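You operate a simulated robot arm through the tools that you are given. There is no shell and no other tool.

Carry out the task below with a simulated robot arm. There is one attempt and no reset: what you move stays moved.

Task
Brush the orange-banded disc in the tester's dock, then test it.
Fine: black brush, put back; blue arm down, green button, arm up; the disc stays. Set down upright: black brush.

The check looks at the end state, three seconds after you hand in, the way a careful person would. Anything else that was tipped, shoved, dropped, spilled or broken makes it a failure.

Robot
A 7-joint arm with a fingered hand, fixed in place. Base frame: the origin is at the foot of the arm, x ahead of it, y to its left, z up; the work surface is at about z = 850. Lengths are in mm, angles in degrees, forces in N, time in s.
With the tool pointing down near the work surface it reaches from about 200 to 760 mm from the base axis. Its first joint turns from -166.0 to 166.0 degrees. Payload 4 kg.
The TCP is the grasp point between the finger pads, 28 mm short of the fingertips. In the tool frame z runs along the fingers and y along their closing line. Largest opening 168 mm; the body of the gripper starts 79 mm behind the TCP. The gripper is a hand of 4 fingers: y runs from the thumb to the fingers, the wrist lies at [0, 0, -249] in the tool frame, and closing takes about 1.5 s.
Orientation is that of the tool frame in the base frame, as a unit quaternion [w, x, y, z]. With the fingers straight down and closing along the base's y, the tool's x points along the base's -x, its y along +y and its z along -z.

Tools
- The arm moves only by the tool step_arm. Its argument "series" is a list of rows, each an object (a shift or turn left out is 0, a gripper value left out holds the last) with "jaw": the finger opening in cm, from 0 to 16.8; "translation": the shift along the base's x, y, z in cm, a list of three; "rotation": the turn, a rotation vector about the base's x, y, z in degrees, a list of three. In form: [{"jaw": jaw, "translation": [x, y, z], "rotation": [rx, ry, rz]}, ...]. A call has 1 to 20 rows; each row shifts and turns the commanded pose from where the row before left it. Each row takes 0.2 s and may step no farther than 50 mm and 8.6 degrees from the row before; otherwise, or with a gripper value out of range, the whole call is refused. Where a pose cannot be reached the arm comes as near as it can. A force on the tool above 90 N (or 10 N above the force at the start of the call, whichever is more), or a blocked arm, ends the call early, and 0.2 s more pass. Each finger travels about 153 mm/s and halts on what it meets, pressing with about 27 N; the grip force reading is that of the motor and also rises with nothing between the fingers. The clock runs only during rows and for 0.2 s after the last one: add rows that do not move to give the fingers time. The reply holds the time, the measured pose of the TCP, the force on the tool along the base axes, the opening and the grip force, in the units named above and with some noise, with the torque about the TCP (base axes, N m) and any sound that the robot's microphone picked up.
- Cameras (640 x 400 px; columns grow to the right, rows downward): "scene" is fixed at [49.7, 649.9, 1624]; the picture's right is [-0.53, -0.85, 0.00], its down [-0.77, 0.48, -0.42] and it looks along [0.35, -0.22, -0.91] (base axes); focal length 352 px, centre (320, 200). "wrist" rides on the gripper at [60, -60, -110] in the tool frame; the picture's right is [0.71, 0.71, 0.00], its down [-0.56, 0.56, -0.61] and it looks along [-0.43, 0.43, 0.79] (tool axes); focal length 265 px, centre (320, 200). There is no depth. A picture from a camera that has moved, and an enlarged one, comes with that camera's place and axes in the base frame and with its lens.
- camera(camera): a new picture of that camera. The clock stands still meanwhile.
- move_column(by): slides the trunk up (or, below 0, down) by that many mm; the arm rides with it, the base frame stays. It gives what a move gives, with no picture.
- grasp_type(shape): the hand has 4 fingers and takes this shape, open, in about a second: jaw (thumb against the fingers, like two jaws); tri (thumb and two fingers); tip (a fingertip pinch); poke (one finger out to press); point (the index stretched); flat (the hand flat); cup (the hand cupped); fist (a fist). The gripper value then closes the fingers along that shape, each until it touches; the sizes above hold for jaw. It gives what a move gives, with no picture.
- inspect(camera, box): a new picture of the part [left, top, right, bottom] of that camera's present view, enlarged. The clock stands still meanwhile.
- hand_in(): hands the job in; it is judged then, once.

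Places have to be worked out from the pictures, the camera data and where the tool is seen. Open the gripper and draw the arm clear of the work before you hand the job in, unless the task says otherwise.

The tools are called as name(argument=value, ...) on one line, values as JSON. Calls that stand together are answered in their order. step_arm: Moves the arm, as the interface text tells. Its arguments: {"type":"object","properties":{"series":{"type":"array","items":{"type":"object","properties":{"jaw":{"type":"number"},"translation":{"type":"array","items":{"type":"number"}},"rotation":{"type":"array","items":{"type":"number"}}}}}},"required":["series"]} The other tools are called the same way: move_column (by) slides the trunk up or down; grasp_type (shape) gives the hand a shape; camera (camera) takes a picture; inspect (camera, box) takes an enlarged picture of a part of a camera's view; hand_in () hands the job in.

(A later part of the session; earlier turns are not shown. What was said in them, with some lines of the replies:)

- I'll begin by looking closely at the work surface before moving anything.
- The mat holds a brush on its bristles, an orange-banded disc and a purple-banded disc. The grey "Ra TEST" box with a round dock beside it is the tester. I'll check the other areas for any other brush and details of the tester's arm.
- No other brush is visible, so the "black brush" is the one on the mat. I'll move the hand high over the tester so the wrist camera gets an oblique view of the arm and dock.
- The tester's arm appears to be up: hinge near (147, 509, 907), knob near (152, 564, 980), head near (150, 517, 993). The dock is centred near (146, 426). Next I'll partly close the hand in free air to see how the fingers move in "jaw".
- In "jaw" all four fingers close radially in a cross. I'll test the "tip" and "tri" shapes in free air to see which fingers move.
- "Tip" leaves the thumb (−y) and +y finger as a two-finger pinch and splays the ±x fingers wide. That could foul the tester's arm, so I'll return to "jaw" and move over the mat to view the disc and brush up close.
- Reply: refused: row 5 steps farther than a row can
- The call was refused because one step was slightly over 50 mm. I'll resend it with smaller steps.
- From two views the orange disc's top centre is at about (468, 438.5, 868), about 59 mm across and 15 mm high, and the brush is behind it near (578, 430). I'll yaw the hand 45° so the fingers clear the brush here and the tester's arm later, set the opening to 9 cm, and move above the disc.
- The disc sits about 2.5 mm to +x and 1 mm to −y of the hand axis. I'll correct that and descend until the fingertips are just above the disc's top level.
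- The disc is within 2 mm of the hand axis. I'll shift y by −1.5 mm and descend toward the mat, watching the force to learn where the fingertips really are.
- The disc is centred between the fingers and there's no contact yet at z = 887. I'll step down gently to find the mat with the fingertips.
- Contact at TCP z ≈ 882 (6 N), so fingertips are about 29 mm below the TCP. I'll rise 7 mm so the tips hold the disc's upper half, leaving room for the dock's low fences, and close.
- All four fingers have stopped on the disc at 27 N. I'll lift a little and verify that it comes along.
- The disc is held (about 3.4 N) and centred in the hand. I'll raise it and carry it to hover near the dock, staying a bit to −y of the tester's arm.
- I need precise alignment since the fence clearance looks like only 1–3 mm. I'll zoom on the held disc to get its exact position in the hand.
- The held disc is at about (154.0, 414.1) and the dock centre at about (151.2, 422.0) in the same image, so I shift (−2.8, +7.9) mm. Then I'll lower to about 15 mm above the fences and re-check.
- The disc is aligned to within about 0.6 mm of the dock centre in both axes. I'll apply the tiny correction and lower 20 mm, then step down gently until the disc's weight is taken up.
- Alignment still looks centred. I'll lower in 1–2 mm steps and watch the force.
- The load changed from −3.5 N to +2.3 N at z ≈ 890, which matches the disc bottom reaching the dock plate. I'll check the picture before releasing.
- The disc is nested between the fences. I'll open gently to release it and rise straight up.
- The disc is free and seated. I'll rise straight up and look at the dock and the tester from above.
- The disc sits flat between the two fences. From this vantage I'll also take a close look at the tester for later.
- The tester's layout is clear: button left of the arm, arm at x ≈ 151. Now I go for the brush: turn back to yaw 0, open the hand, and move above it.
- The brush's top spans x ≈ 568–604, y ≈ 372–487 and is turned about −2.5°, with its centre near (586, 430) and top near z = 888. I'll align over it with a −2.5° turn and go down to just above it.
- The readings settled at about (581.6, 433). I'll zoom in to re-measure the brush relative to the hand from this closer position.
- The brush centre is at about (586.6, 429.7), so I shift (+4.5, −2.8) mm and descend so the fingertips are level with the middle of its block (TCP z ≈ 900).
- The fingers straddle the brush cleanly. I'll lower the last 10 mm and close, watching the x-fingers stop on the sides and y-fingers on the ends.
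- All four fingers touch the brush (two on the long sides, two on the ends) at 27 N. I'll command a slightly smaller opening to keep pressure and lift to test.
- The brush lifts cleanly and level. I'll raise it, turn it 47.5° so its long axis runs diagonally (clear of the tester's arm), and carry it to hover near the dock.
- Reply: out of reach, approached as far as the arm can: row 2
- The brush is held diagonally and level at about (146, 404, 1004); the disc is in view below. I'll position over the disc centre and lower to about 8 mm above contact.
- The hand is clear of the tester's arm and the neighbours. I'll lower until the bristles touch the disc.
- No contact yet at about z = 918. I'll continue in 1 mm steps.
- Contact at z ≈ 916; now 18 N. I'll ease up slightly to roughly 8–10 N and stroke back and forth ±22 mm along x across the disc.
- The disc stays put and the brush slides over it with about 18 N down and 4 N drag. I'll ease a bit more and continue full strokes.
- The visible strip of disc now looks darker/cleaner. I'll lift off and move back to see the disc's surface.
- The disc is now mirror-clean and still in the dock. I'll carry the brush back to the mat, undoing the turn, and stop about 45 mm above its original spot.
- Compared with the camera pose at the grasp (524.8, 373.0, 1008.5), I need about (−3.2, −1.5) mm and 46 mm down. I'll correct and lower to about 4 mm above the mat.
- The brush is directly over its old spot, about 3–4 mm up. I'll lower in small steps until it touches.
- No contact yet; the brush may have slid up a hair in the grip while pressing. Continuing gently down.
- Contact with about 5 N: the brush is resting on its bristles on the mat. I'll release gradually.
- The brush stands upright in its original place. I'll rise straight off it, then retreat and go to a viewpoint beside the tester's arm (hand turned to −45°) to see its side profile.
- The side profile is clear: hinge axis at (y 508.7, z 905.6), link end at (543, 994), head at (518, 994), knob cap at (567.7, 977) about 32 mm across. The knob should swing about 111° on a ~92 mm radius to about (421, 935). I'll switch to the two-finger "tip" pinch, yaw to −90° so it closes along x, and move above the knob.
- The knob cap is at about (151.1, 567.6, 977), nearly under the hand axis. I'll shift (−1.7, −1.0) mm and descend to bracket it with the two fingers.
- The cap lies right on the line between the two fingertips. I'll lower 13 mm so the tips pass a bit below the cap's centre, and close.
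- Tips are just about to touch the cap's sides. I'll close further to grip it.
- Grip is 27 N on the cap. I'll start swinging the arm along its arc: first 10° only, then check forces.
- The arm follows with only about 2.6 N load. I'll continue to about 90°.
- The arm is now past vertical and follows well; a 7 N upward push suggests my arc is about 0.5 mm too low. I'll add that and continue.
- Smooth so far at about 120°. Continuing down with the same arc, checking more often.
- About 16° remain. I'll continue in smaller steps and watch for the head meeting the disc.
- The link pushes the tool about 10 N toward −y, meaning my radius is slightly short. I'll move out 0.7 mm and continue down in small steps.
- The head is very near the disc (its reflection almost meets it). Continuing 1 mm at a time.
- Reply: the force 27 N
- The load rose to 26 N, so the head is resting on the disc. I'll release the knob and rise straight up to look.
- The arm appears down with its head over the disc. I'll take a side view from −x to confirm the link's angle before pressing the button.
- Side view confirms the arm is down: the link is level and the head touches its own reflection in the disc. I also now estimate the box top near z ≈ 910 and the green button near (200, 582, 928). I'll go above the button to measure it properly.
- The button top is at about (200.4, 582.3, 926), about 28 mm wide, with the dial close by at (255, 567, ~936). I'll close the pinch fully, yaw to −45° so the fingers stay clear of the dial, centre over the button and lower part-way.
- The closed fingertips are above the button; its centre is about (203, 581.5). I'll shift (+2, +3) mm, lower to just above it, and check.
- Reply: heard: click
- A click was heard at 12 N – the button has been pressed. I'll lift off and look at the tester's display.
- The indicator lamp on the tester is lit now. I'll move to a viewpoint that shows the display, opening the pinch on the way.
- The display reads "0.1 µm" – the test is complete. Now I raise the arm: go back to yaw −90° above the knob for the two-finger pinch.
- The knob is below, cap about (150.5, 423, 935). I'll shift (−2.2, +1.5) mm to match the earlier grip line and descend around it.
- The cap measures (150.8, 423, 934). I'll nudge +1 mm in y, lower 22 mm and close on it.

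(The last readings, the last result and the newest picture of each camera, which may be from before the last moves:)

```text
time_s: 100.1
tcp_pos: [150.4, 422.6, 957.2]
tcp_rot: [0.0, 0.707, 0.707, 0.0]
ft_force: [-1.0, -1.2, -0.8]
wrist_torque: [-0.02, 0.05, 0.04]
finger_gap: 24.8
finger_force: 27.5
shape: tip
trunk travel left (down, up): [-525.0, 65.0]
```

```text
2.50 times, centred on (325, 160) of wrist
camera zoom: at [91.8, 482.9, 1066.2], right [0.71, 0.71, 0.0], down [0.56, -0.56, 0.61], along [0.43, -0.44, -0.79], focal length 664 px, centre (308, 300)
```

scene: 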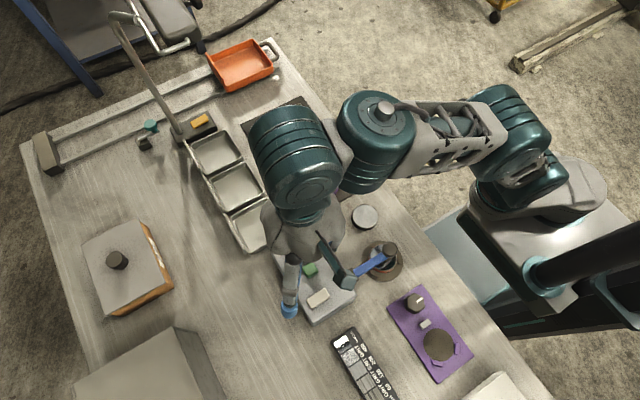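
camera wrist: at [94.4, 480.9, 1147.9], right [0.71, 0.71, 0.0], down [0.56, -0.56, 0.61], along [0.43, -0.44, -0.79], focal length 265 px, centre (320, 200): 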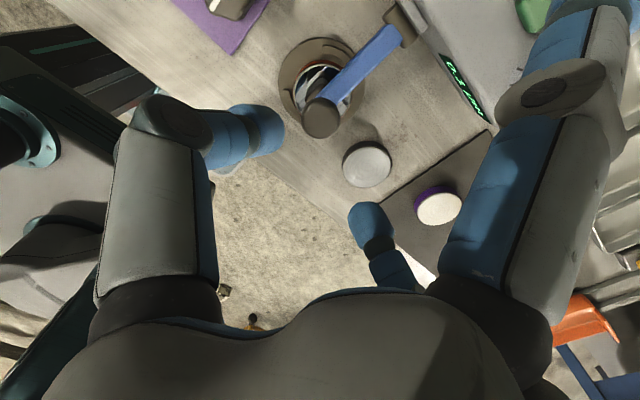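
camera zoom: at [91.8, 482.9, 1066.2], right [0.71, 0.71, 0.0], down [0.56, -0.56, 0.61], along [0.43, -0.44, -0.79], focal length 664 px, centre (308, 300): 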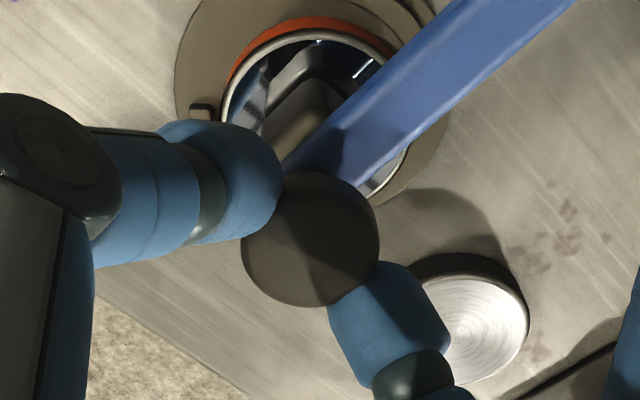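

Gripped with the same 24.8 mm gap as before. I'll lift along the reverse arc, first about 5°, checking the forces.

step_arm(series=[{"translation": [0, 0.15, 0.37]}, {"translation": [0, 0.16, 0.37]}, {}])

step_arm(series=[{"translation": [0, 0.18, 0.36]}, {"translation": [0, 0.19, 0.35]}, {}])

inspect(camera="wrist", box=[230, 80, 420, 240])

```text
time_s: 100.9
tcp_pos: [150.7, 424.9, 967.5]
tcp_rot: [0.001, 0.707, 0.707, 0.0]
ft_force: [0.8, -0.1, -2.9]
wrist_torque: [-0.08, -0.01, -0.01]
finger_gap: 24.7
finger_force: 26.3
shape: tip
trunk travel left (down, up): [-525.0, 65.0]
```

```text
time_s: 101.7
tcp_pos: [150.7, 428.5, 973.0]
tcp_rot: [0.001, 0.708, 0.707, 0.0]
ft_force: [-0.3, -10.7, 2.6]
wrist_torque: [-0.34, 0.01, 0.01]
finger_gap: 24.8
finger_force: 27.2
shape: tip
trunk travel left (down, up): [-525.0, 65.0]
```

```text
2.50 times, centred on (325, 160) of wrist
camera zoom: at [91.7, 490.6, 1081.6], right [0.71, 0.71, 0.0], down [0.56, -0.56, 0.62], along [0.43, -0.44, -0.79], focal length 664 px, centre (308, 300)
```

zoom: 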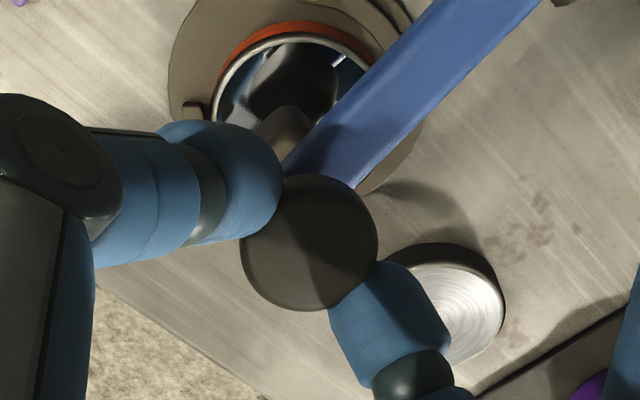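

The arm is lifting off the disc. The link pushes outward about 10 N, so I'll go with a slightly larger radius and continue.

step_arm(series=[{"translation": [0, 0.16, 0.36]}, {"translation": [0, 0.2, 0.34]}, {"translation": [0, 0.24, 0.32]}, {"translation": [0, 0.25, 0.31]}, {}])

step_arm(series=[{"translation": [0, 0.27, 0.3]}, {"translation": [0, 0.27, 0.3]}, {"translation": [0, 0.3, 0.27]}, {"translation": [0, 0.3, 0.27]}, {}])

inspect(camera="wrist", box=[230, 80, 420, 240])

```text
time_s: 102.9
tcp_pos: [150.7, 438.2, 988.0]
tcp_rot: [0.001, 0.707, 0.707, 0.0]
ft_force: [1.4, -9.2, 3.8]
wrist_torque: [-0.4, 0.0, 0.0]
finger_gap: 24.6
finger_force: 27.0
shape: tip
trunk travel left (down, up): [-525.0, 65.0]
```

```text
time_s: 104.1
tcp_pos: [150.7, 448.4, 996.2]
tcp_rot: [0.0, 0.708, 0.706, 0.0]
ft_force: [3.6, -10.4, 8.1]
wrist_torque: [-0.44, -0.11, -0.03]
finger_gap: 24.9
finger_force: 27.3
shape: tip
trunk travel left (down, up): [-525.0, 65.0]
```

```text
2.50 times, centred on (325, 160) of wrist
camera zoom: at [91.5, 509.7, 1104.8], right [0.71, 0.71, 0.0], down [0.56, -0.56, 0.61], along [0.43, -0.43, -0.79], focal length 664 px, centre (308, 300)
```

zoom: 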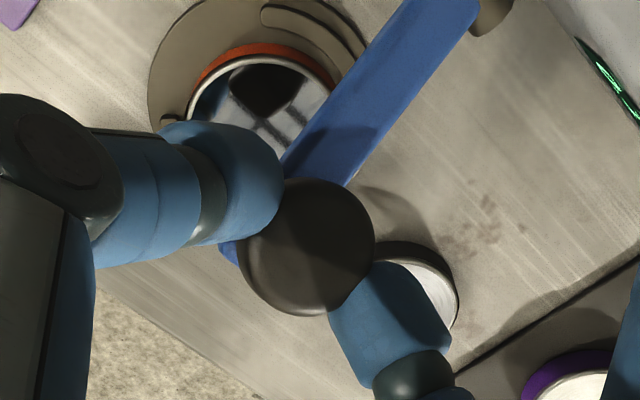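

Rising smoothly at about 130°; about 13 N outward, so I'll enlarge the radius by another ~0.7 mm and keep going.

step_arm(series=[{"translation": [0, 0.28, 0.28]}, {"translation": [0, 0.3, 0.27]}, {"translation": [0, 0.34, 0.22]}, {"translation": [0, 0.34, 0.21]}, {}])

step_arm(series=[{"translation": [0, 0.36, 0.2]}, {"translation": [0, 0.36, 0.19]}, {"translation": [0, 0.37, 0.16]}, {"translation": [0, 0.37, 0.15]}, {}])

camera(camera="wrist")

```text
time_s: 105.3
tcp_pos: [149.6, 461.4, 1007.4]
tcp_rot: [0.0, 0.708, 0.706, 0.0]
ft_force: [6.0, -4.0, 1.0]
wrist_torque: [-0.29, -0.15, -0.01]
finger_gap: 24.5
finger_force: 26.8
shape: tip
trunk travel left (down, up): [-525.0, 65.0]
```

```text
time_s: 106.5
tcp_pos: [149.8, 476.3, 1013.4]
tcp_rot: [-0.001, 0.707, 0.707, 0.0]
ft_force: [4.1, -3.9, 3.6]
wrist_torque: [-0.32, -0.11, -0.01]
finger_gap: 24.6
finger_force: 26.6
shape: tip
trunk travel left (down, up): [-525.0, 65.0]
```

```text
taken
camera wrist: at [91.2, 538.1, 1122.3], right [0.71, 0.71, 0.0], down [0.56, -0.56, 0.61], along [0.43, -0.43, -0.79], focal length 265 px, centre (320, 200)
```

wrist: 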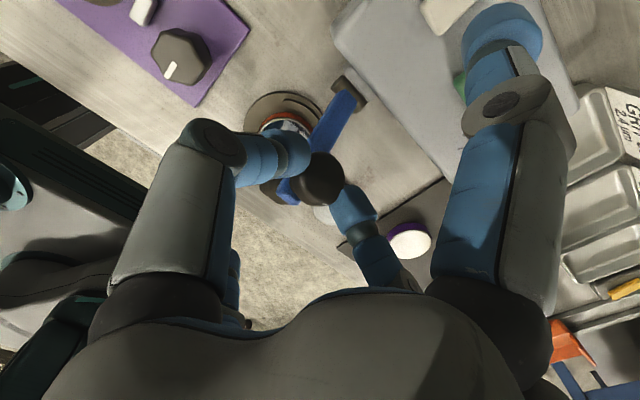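

Good, about 110°, low forces. Continuing over the top.

step_arm(series=[{"translation": [0.03, 0.38, 0.12]}, {"translation": [0, 0.39, 0.12]}, {"translation": [0, 0.39, 0.09]}, {"translation": [0, 0.39, 0.08]}, {"translation": [0, 0.4, 0.05]}, {"translation": [0, 0.4, 0.05]}, {"translation": [0, 0.4, 0.02]}, {"translation": [0, 0.4, 0.02]}, {}])

step_arm(series=[{"translation": [0, 0.4, -0.02]}, {"translation": [0, 0.4, -0.02]}, {"translation": [0, 0.4, -0.05]}, {"translation": [0, 0.4, -0.05]}, {"translation": [0, 0.39, -0.08]}, {"translation": [0, 0.39, -0.09]}, {}])

camera(camera="wrist")

```text
time_s: 108.5
tcp_pos: [150.5, 510.8, 1019.6]
tcp_rot: [0.0, 0.707, 0.707, 0.0]
ft_force: [1.5, -2.9, 1.9]
wrist_torque: [-0.25, -0.06, 0.02]
finger_gap: 24.3
finger_force: 27.1
shape: tip
trunk travel left (down, up): [-525.0, 65.0]
```

```text
time_s: 110.1
tcp_pos: [150.8, 533.2, 1015.5]
tcp_rot: [0.0, 0.707, 0.707, 0.001]
ft_force: [5.8, 0.5, 14.7]
wrist_torque: [-0.24, -0.24, -0.05]
finger_gap: 25.0
finger_force: 26.9
shape: tip
trunk travel left (down, up): [-525.0, 65.0]
```

```text
taken
camera wrist: at [90.9, 594.2, 1125.1], right [0.71, 0.71, 0.0], down [0.56, -0.56, 0.61], along [0.43, -0.43, -0.79], focal length 265 px, centre (320, 200)
```

wrist: 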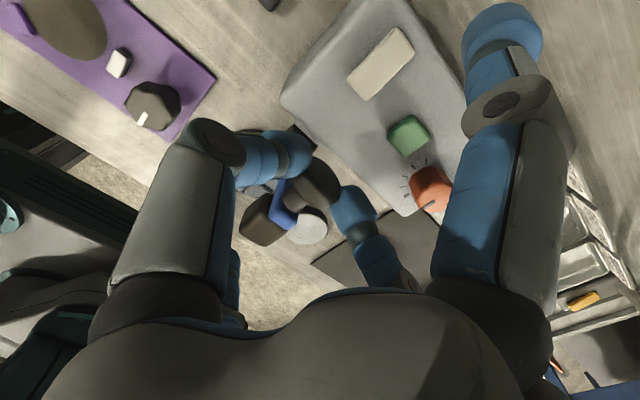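

About 75° now; 15 N upward, so I'll come up 0.8 mm and carry on toward the rest position.

step_arm(series=[{"translation": [0.03, 0.38, -0.04]}, {"translation": [0, 0.39, -0.12]}, {"translation": [0, 0.37, -0.15]}, {"translation": [0, 0.37, -0.16]}, {}])

step_arm(series=[{"translation": [0, 0.36, -0.18]}, {"translation": [0, 0.35, -0.19]}, {}])

step_arm(series=[{"translation": [0, 0.34, -0.21]}, {"translation": [0, 0.34, -0.22]}, {}])

```text
time_s: 111.3
tcp_pos: [150.5, 547.7, 1011.9]
tcp_rot: [0.0, 0.707, 0.707, 0.0]
ft_force: [3.1, 2.6, 10.0]
wrist_torque: [-0.17, -0.11, -0.02]
finger_gap: 24.9
finger_force: 27.1
shape: tip
trunk travel left (down, up): [-525.0, 65.0]
```

```text
time_s: 112.1
tcp_pos: [151.5, 555.6, 1007.5]
tcp_rot: [0.0, 0.707, 0.707, 0.001]
ft_force: [-0.3, 2.2, 10.4]
wrist_torque: [-0.18, -0.03, -0.03]
finger_gap: 25.0
finger_force: 27.4
shape: tip
trunk travel left (down, up): [-525.0, 65.0]
```

```text
time_s: 112.9
tcp_pos: [149.0, 561.8, 1002.4]
tcp_rot: [0.0, 0.707, 0.707, 0.001]
ft_force: [0.9, 8.5, 16.6]
wrist_torque: [-0.11, 0.01, 0.0]
finger_gap: 25.3
finger_force: 26.8
shape: tip
trunk travel left (down, up): [-525.0, 65.0]
```

Near the rest position (about 55°). I'll allow a bit more radius and finish the last 5°.

step_arm(series=[{"translation": [0.05, 0.36, -0.16]}, {"translation": [0, 0.3, -0.22]}, {}])

inspect(camera="wrist", box=[220, 90, 420, 250])

```text
time_s: 113.7
tcp_pos: [149.9, 567.7, 999.6]
tcp_rot: [0.0, 0.708, 0.707, 0.0]
ft_force: [-1.7, 5.8, 9.5]
wrist_torque: [-0.15, 0.06, -0.04]
finger_gap: 25.0
finger_force: 26.6
shape: tip
trunk travel left (down, up): [-525.0, 65.0]
```

```text
2.50 times, centred on (320, 170) of wrist
camera zoom: at [91.2, 628.2, 1108.0], right [0.71, 0.71, 0.0], down [0.56, -0.56, 0.62], along [0.43, -0.44, -0.79], focal length 664 px, centre (320, 275)
```

zoom: 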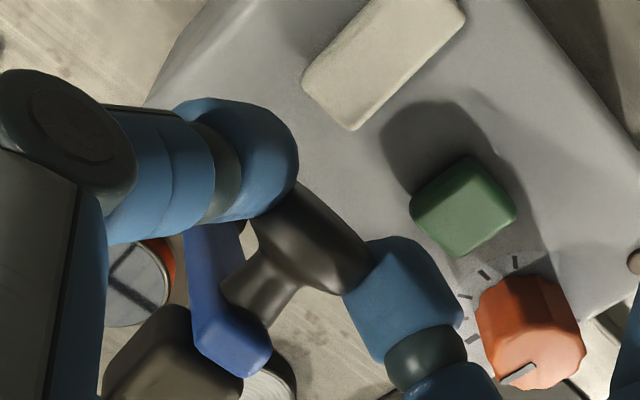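

This view nearly matches the original up pose. I'll nudge slightly further to be sure it's against its rest.

step_arm(series=[{"translation": [0, 0.12, -0.1]}, {}])

step_arm(series=[{"translation": [0, 0.1, -0.08]}, {}])

```text
time_s: 114.3
tcp_pos: [148.9, 567.6, 998.8]
tcp_rot: [0.001, 0.707, 0.707, -0.001]
ft_force: [-1.1, 3.8, 7.3]
wrist_torque: [-0.18, 0.06, 0.01]
finger_gap: 25.1
finger_force: 27.2
shape: tip
trunk travel left (down, up): [-525.0, 65.0]
```

```text
time_s: 114.9
tcp_pos: [150.3, 569.4, 997.4]
tcp_rot: [0.001, 0.707, 0.707, 0.001]
ft_force: [-0.5, 3.8, 7.5]
wrist_torque: [-0.19, 0.0, 0.03]
finger_gap: 25.2
finger_force: 26.7
shape: tip
trunk travel left (down, up): [-525.0, 65.0]
```

Position now matches the original up pose within about 1–2 mm. I'll release the knob gently and rise to check that the arm stays up.

step_arm(series=[{"jaw": 2.8}, {"jaw": 3.5}, {"jaw": 4.5}, {"jaw": 5.5}, {"jaw": 6.5}, {}])

inspect(camera="wrist", box=[220, 90, 420, 250])

```text
time_s: 116.3
tcp_pos: [150.7, 569.0, 997.6]
tcp_rot: [-0.001, 0.708, 0.706, 0.001]
ft_force: [-0.1, -0.8, -0.5]
wrist_torque: [0.01, -0.03, 0.01]
finger_gap: 64.2
finger_force: 0.0
shape: tip
trunk travel left (down, up): [-525.0, 65.0]
```

```text
2.50 times, centred on (320, 170) of wrist
camera zoom: at [91.2, 630.7, 1106.1], right [0.71, 0.71, 0.0], down [0.56, -0.56, 0.61], along [0.43, -0.44, -0.79], focal length 664 px, centre (320, 275)
```

zoom: 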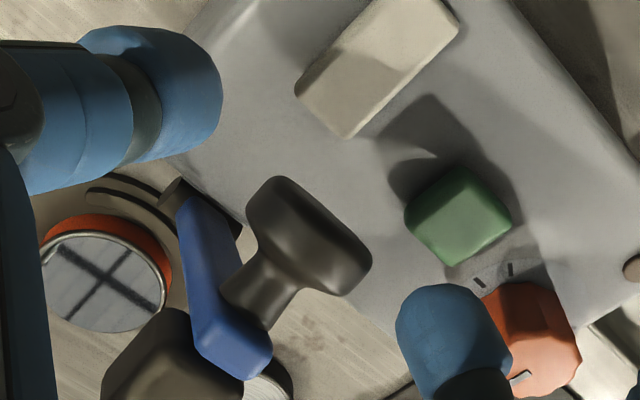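

The arm stays up by itself. I'll rise straight up clear of the knob and check the scene.

step_arm(series=[{"translation": [0, 0, 2]}, {"translation": [0, 0, 4]}, {"translation": [0, 0, 4]}, {"translation": [0, -3, 2]}, {"translation": [1, -4, 0]}, {"translation": [1, -4.5, 0]}, {"translation": [1, -4.5, 0]}, {"translation": [1, -4.5, 0]}, {"translation": [1, -4.5, 0]}, {}, {}])

camera(camera="scene")

inspect(camera="scene", box=[260, 190, 420, 290])

inspect(camera="scene", box=[240, 90, 400, 190])

```text
time_s: 118.7
tcp_pos: [199.4, 320.4, 1113.8]
tcp_rot: [0.001, 0.707, 0.708, -0.001]
ft_force: [0.5, -0.4, 0.4]
wrist_torque: [-0.01, 0.0, 0.0]
finger_gap: 64.6
finger_force: 0.2
shape: tip
trunk travel left (down, up): [-525.0, 65.0]
```

```text
taken
```

scene: 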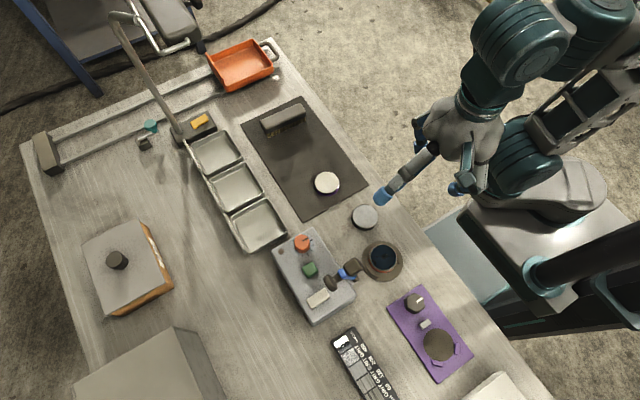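

```text
4.00 times, centred on (340, 240) of scene
camera zoom: at [49.7, 649.9, 1624.0], right [-0.53, -0.85, 0.0], down [-0.77, 0.48, -0.42], along [0.35, -0.22, -0.91], focal length 1410 px, centre (240, 40)
```

zoom: 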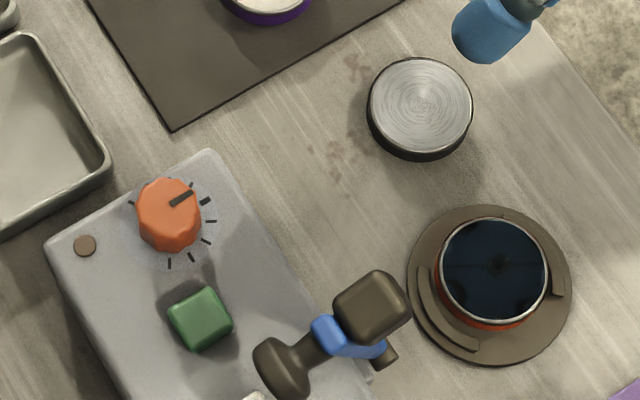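

```text
4.00 times, centred on (320, 140) of scene
camera zoom: at [49.7, 649.9, 1624.0], right [-0.53, -0.85, 0.0], down [-0.77, 0.48, -0.42], along [0.35, -0.22, -0.91], focal length 1410 px, centre (320, 440)
```

zoom: 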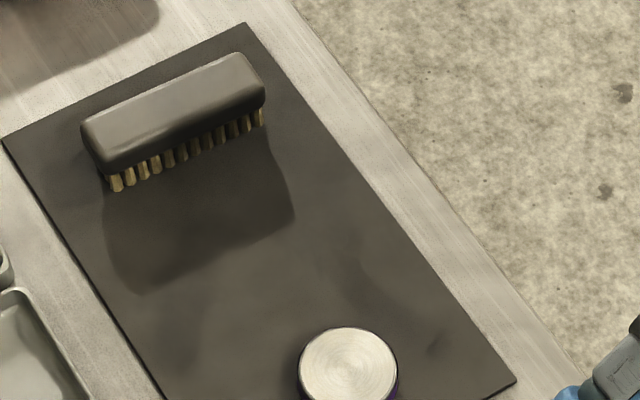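

The arm, brush, dial and other discs all match their original places. I'll zoom on the dock and the display for a final check.

inspect(camera="scene", box=[345, 225, 425, 290])

camera(camera="wrist")

```text
6.15 times, centred on (385, 258) of scene
camera zoom: at [49.7, 649.9, 1624.0], right [-0.53, -0.85, 0.0], down [-0.77, 0.48, -0.42], along [0.35, -0.22, -0.91], focal length 2169 px, centre (-80, -154)
```

zoom: 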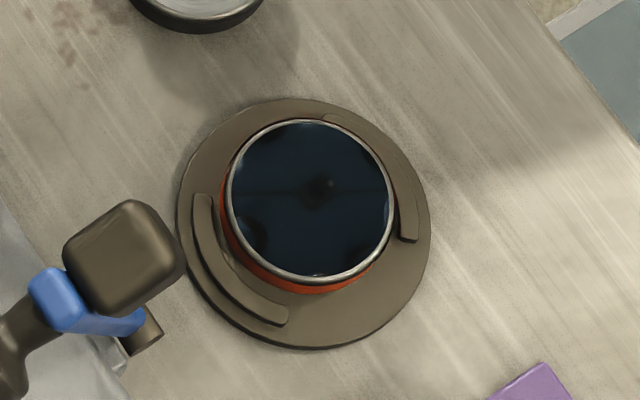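

```text
taken
camera wrist: at [140.0, 381.9, 1223.2], right [0.71, 0.71, 0.0], down [0.56, -0.56, 0.61], along [0.43, -0.44, -0.79], focal length 265 px, centre (320, 200)
```

wrist: 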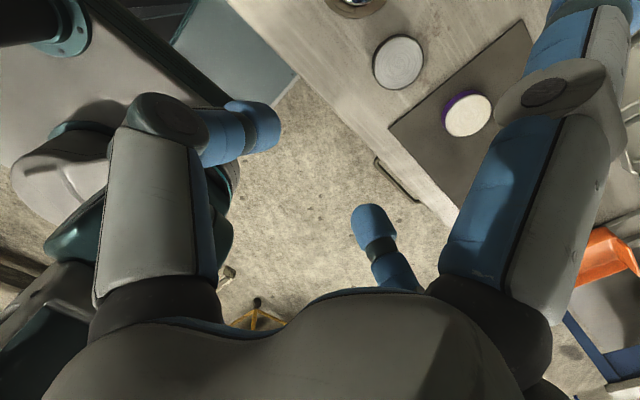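

The disc is in the dock with the fences around it. I'll take one more look from a nearer viewpoint to check that it lies flat, and to see the display.

step_arm(series=[{"translation": [-0.49, 0.54, -0.2], "rotation": [0, 0, 7.5]}, {"translation": [-0.49, 0.54, -0.2], "rotation": [0, 0, 7.5]}, {"translation": [-0.49, 0.54, -0.2], "rotation": [0, 0, 7.5]}, {"translation": [-0.49, 0.54, -0.2], "rotation": [0, 0, 7.5]}, {"translation": [-0.49, 0.54, -0.2], "rotation": [0, 0, 7.5]}, {"translation": [-0.49, 0.54, -0.2], "rotation": [0, 0, 7.5]}, {"translation": [-0.49, 0.54, -0.2], "rotation": [0, 0, 7.5]}, {"translation": [-0.49, 0.54, -0.2], "rotation": [0, 0, 7.5]}, {"translation": [-0.49, 0.54, -0.2], "rotation": [0, 0, 7.5]}, {"translation": [-0.49, 0.54, -0.2], "rotation": [0, 0, 7.5]}, {"translation": [-0.49, 0.54, -0.2], "rotation": [0, 0, 7.5]}, {"translation": [-0.49, 0.54, -0.2], "rotation": [0, 0, 7.5]}, {}, {}])

camera(camera="wrist")

inspect(camera="wrist", box=[270, 60, 400, 150])

inspect(camera="wrist", box=[290, 130, 470, 260])

```text
time_s: 121.7
tcp_pos: [140.1, 384.7, 1093.0]
tcp_rot: [0.001, 0.001, 1.0, 0.0]
ft_force: [0.6, -0.7, -0.3]
wrist_torque: [-0.01, 0.01, 0.03]
finger_gap: 64.7
finger_force: 0.1
shape: tip
trunk travel left (down, up): [-525.0, 65.0]
```

```text
taken
camera wrist: at [82.3, 325.4, 1202.3], right [-0.71, 0.71, 0.0], down [0.56, 0.56, 0.61], along [0.43, 0.43, -0.79], focal length 265 px, centre (320, 200)
```

wrist: 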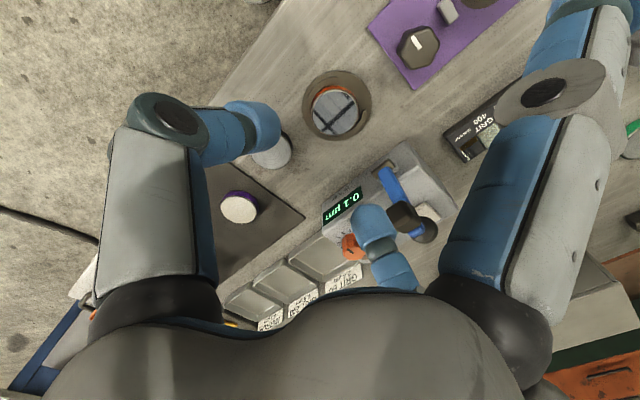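

```text
4.44 times, centred on (335, 105) of wrist
camera zoom: at [82.3, 325.4, 1202.3], right [-0.71, 0.71, 0.0], down [0.56, 0.56, 0.61], along [0.43, 0.43, -0.79], focal length 1180 px, centre (253, 622)
```

zoom: 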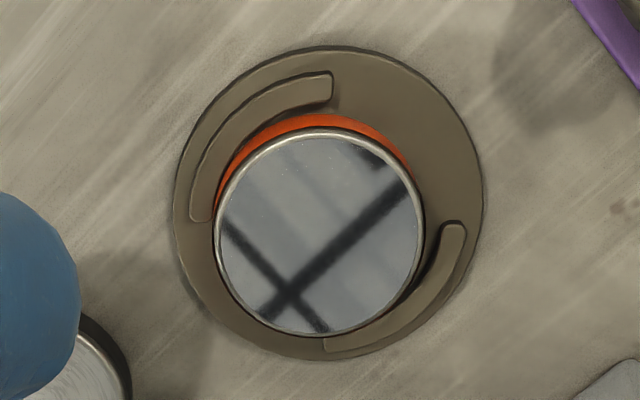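

```text
3.08 times, centred on (380, 195) of wrist
camera zoom: at [82.3, 325.4, 1202.3], right [-0.71, 0.71, 0.0], down [0.56, 0.56, 0.61], along [0.43, 0.43, -0.79], focal length 817 px, centre (135, 215)
```

zoom: 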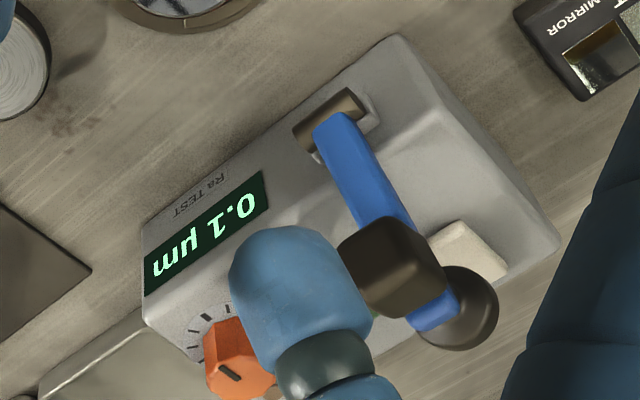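

The display still shows 0.1 µm and the disc lies flat within the fences. There are a few tiny specks on the mirror; I'll zoom in to see whether they matter.

inspect(camera="wrist", box=[310, 82, 370, 140])

inspect(camera="scene", box=[365, 240, 405, 280])

```text
6.90 times, centred on (340, 111) of wrist
camera zoom: at [82.3, 325.4, 1202.3], right [-0.71, 0.71, 0.0], down [0.56, 0.56, 0.61], along [0.43, 0.43, -0.79], focal length 1830 px, centre (182, 814)
```

zoom: 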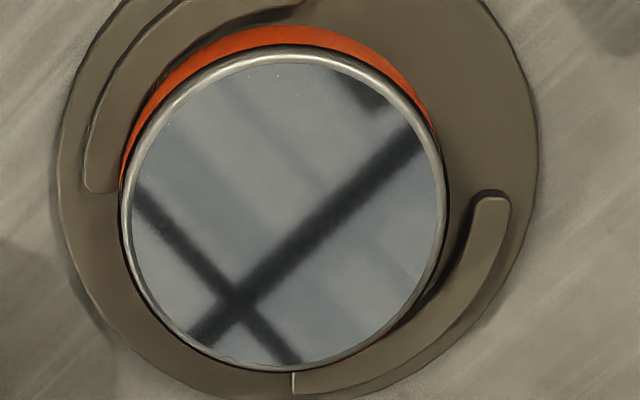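

```text
10.00 times, centred on (385, 260) of scene
camera zoom: at [49.7, 649.9, 1624.0], right [-0.53, -0.85, 0.0], down [-0.77, 0.48, -0.42], along [0.35, -0.22, -0.91], focal length 3525 px, centre (-330, -400)
```

zoom: 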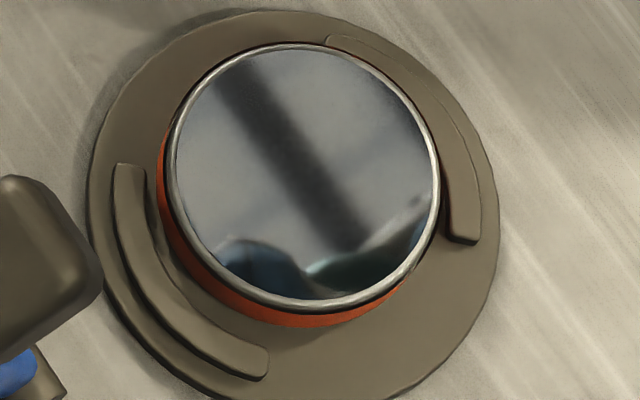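

The disc is mirror-clean, flat and seated. I'll withdraw the hand to its starting area, clear of the bench, and fully open it.

step_arm(series=[{"jaw": 16.8, "translation": [3, -2, 2]}, {"translation": [4, -2, 2]}, {"translation": [4, -2, 2]}, {"translation": [2, -2, 1.4]}, {}, {}])

grasp_type(shape="jaw")

camera(camera="scene")

```text
time_s: 123.1
tcp_pos: [270.7, 305.7, 1168.2]
tcp_rot: [0.0, 0.0, 1.0, -0.001]
ft_force: [0.0, 0.3, -0.4]
wrist_torque: [-0.01, 0.01, 0.03]
finger_gap: 168.0
finger_force: 0.1
shape: tip
trunk travel left (down, up): [-525.0, 65.0]
```

```text
time_s: 124.0
tcp_pos: [270.4, 305.0, 1167.0]
tcp_rot: [0.0, 0.0, 1.0, 0.0]
ft_force: [0.4, 0.1, -0.7]
wrist_torque: [0.02, 0.01, -0.02]
finger_gap: 167.8
finger_force: 0.1
shape: jaw
trunk travel left (down, up): [-525.0, 65.0]
```

```text
taken
```

scene: 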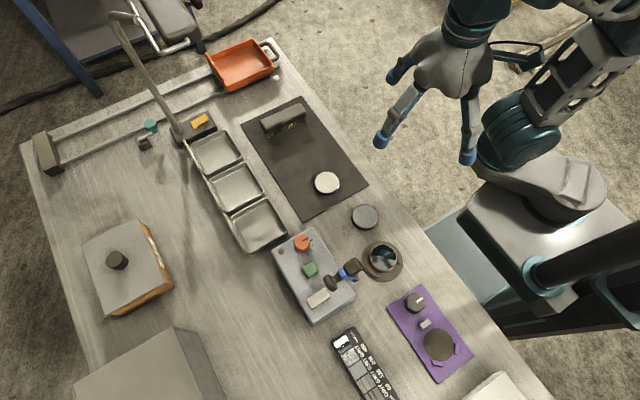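

The hand is open and back at its starting place. The orange-banded disc is brushed and in the dock, the black brush stands upright in its original spot, the tester's arm is up, and the other objects look unmoved. I'm handing in.

hand_in()

```text
The job is handed in.
```

The orange-banded disc has been brushed and tested, and I handed the job in. I haven't seen the check's verdict.

- **Disc:** I moved it from the mat into the tester's dock and brushed it there until it looked mirror-clean. It is still there, lying flat between the two fences. Brushing shifted it a few millimetres off centre.
- **Black brush:** it is back in its original spot on the mat, standing upright on its bristles.
- **Test:** I lowered the blue arm onto the disc and pressed the green button; it clicked and the lamp lit. The display read 0.1 µm. I then raised the arm to its original up position, where it stays by itself, and the lamp is now off.
- **Everything else:** the other discs, the dial and the trays look unmoved in the final picture. The hand is open and back at its starting position, clear of the bench.
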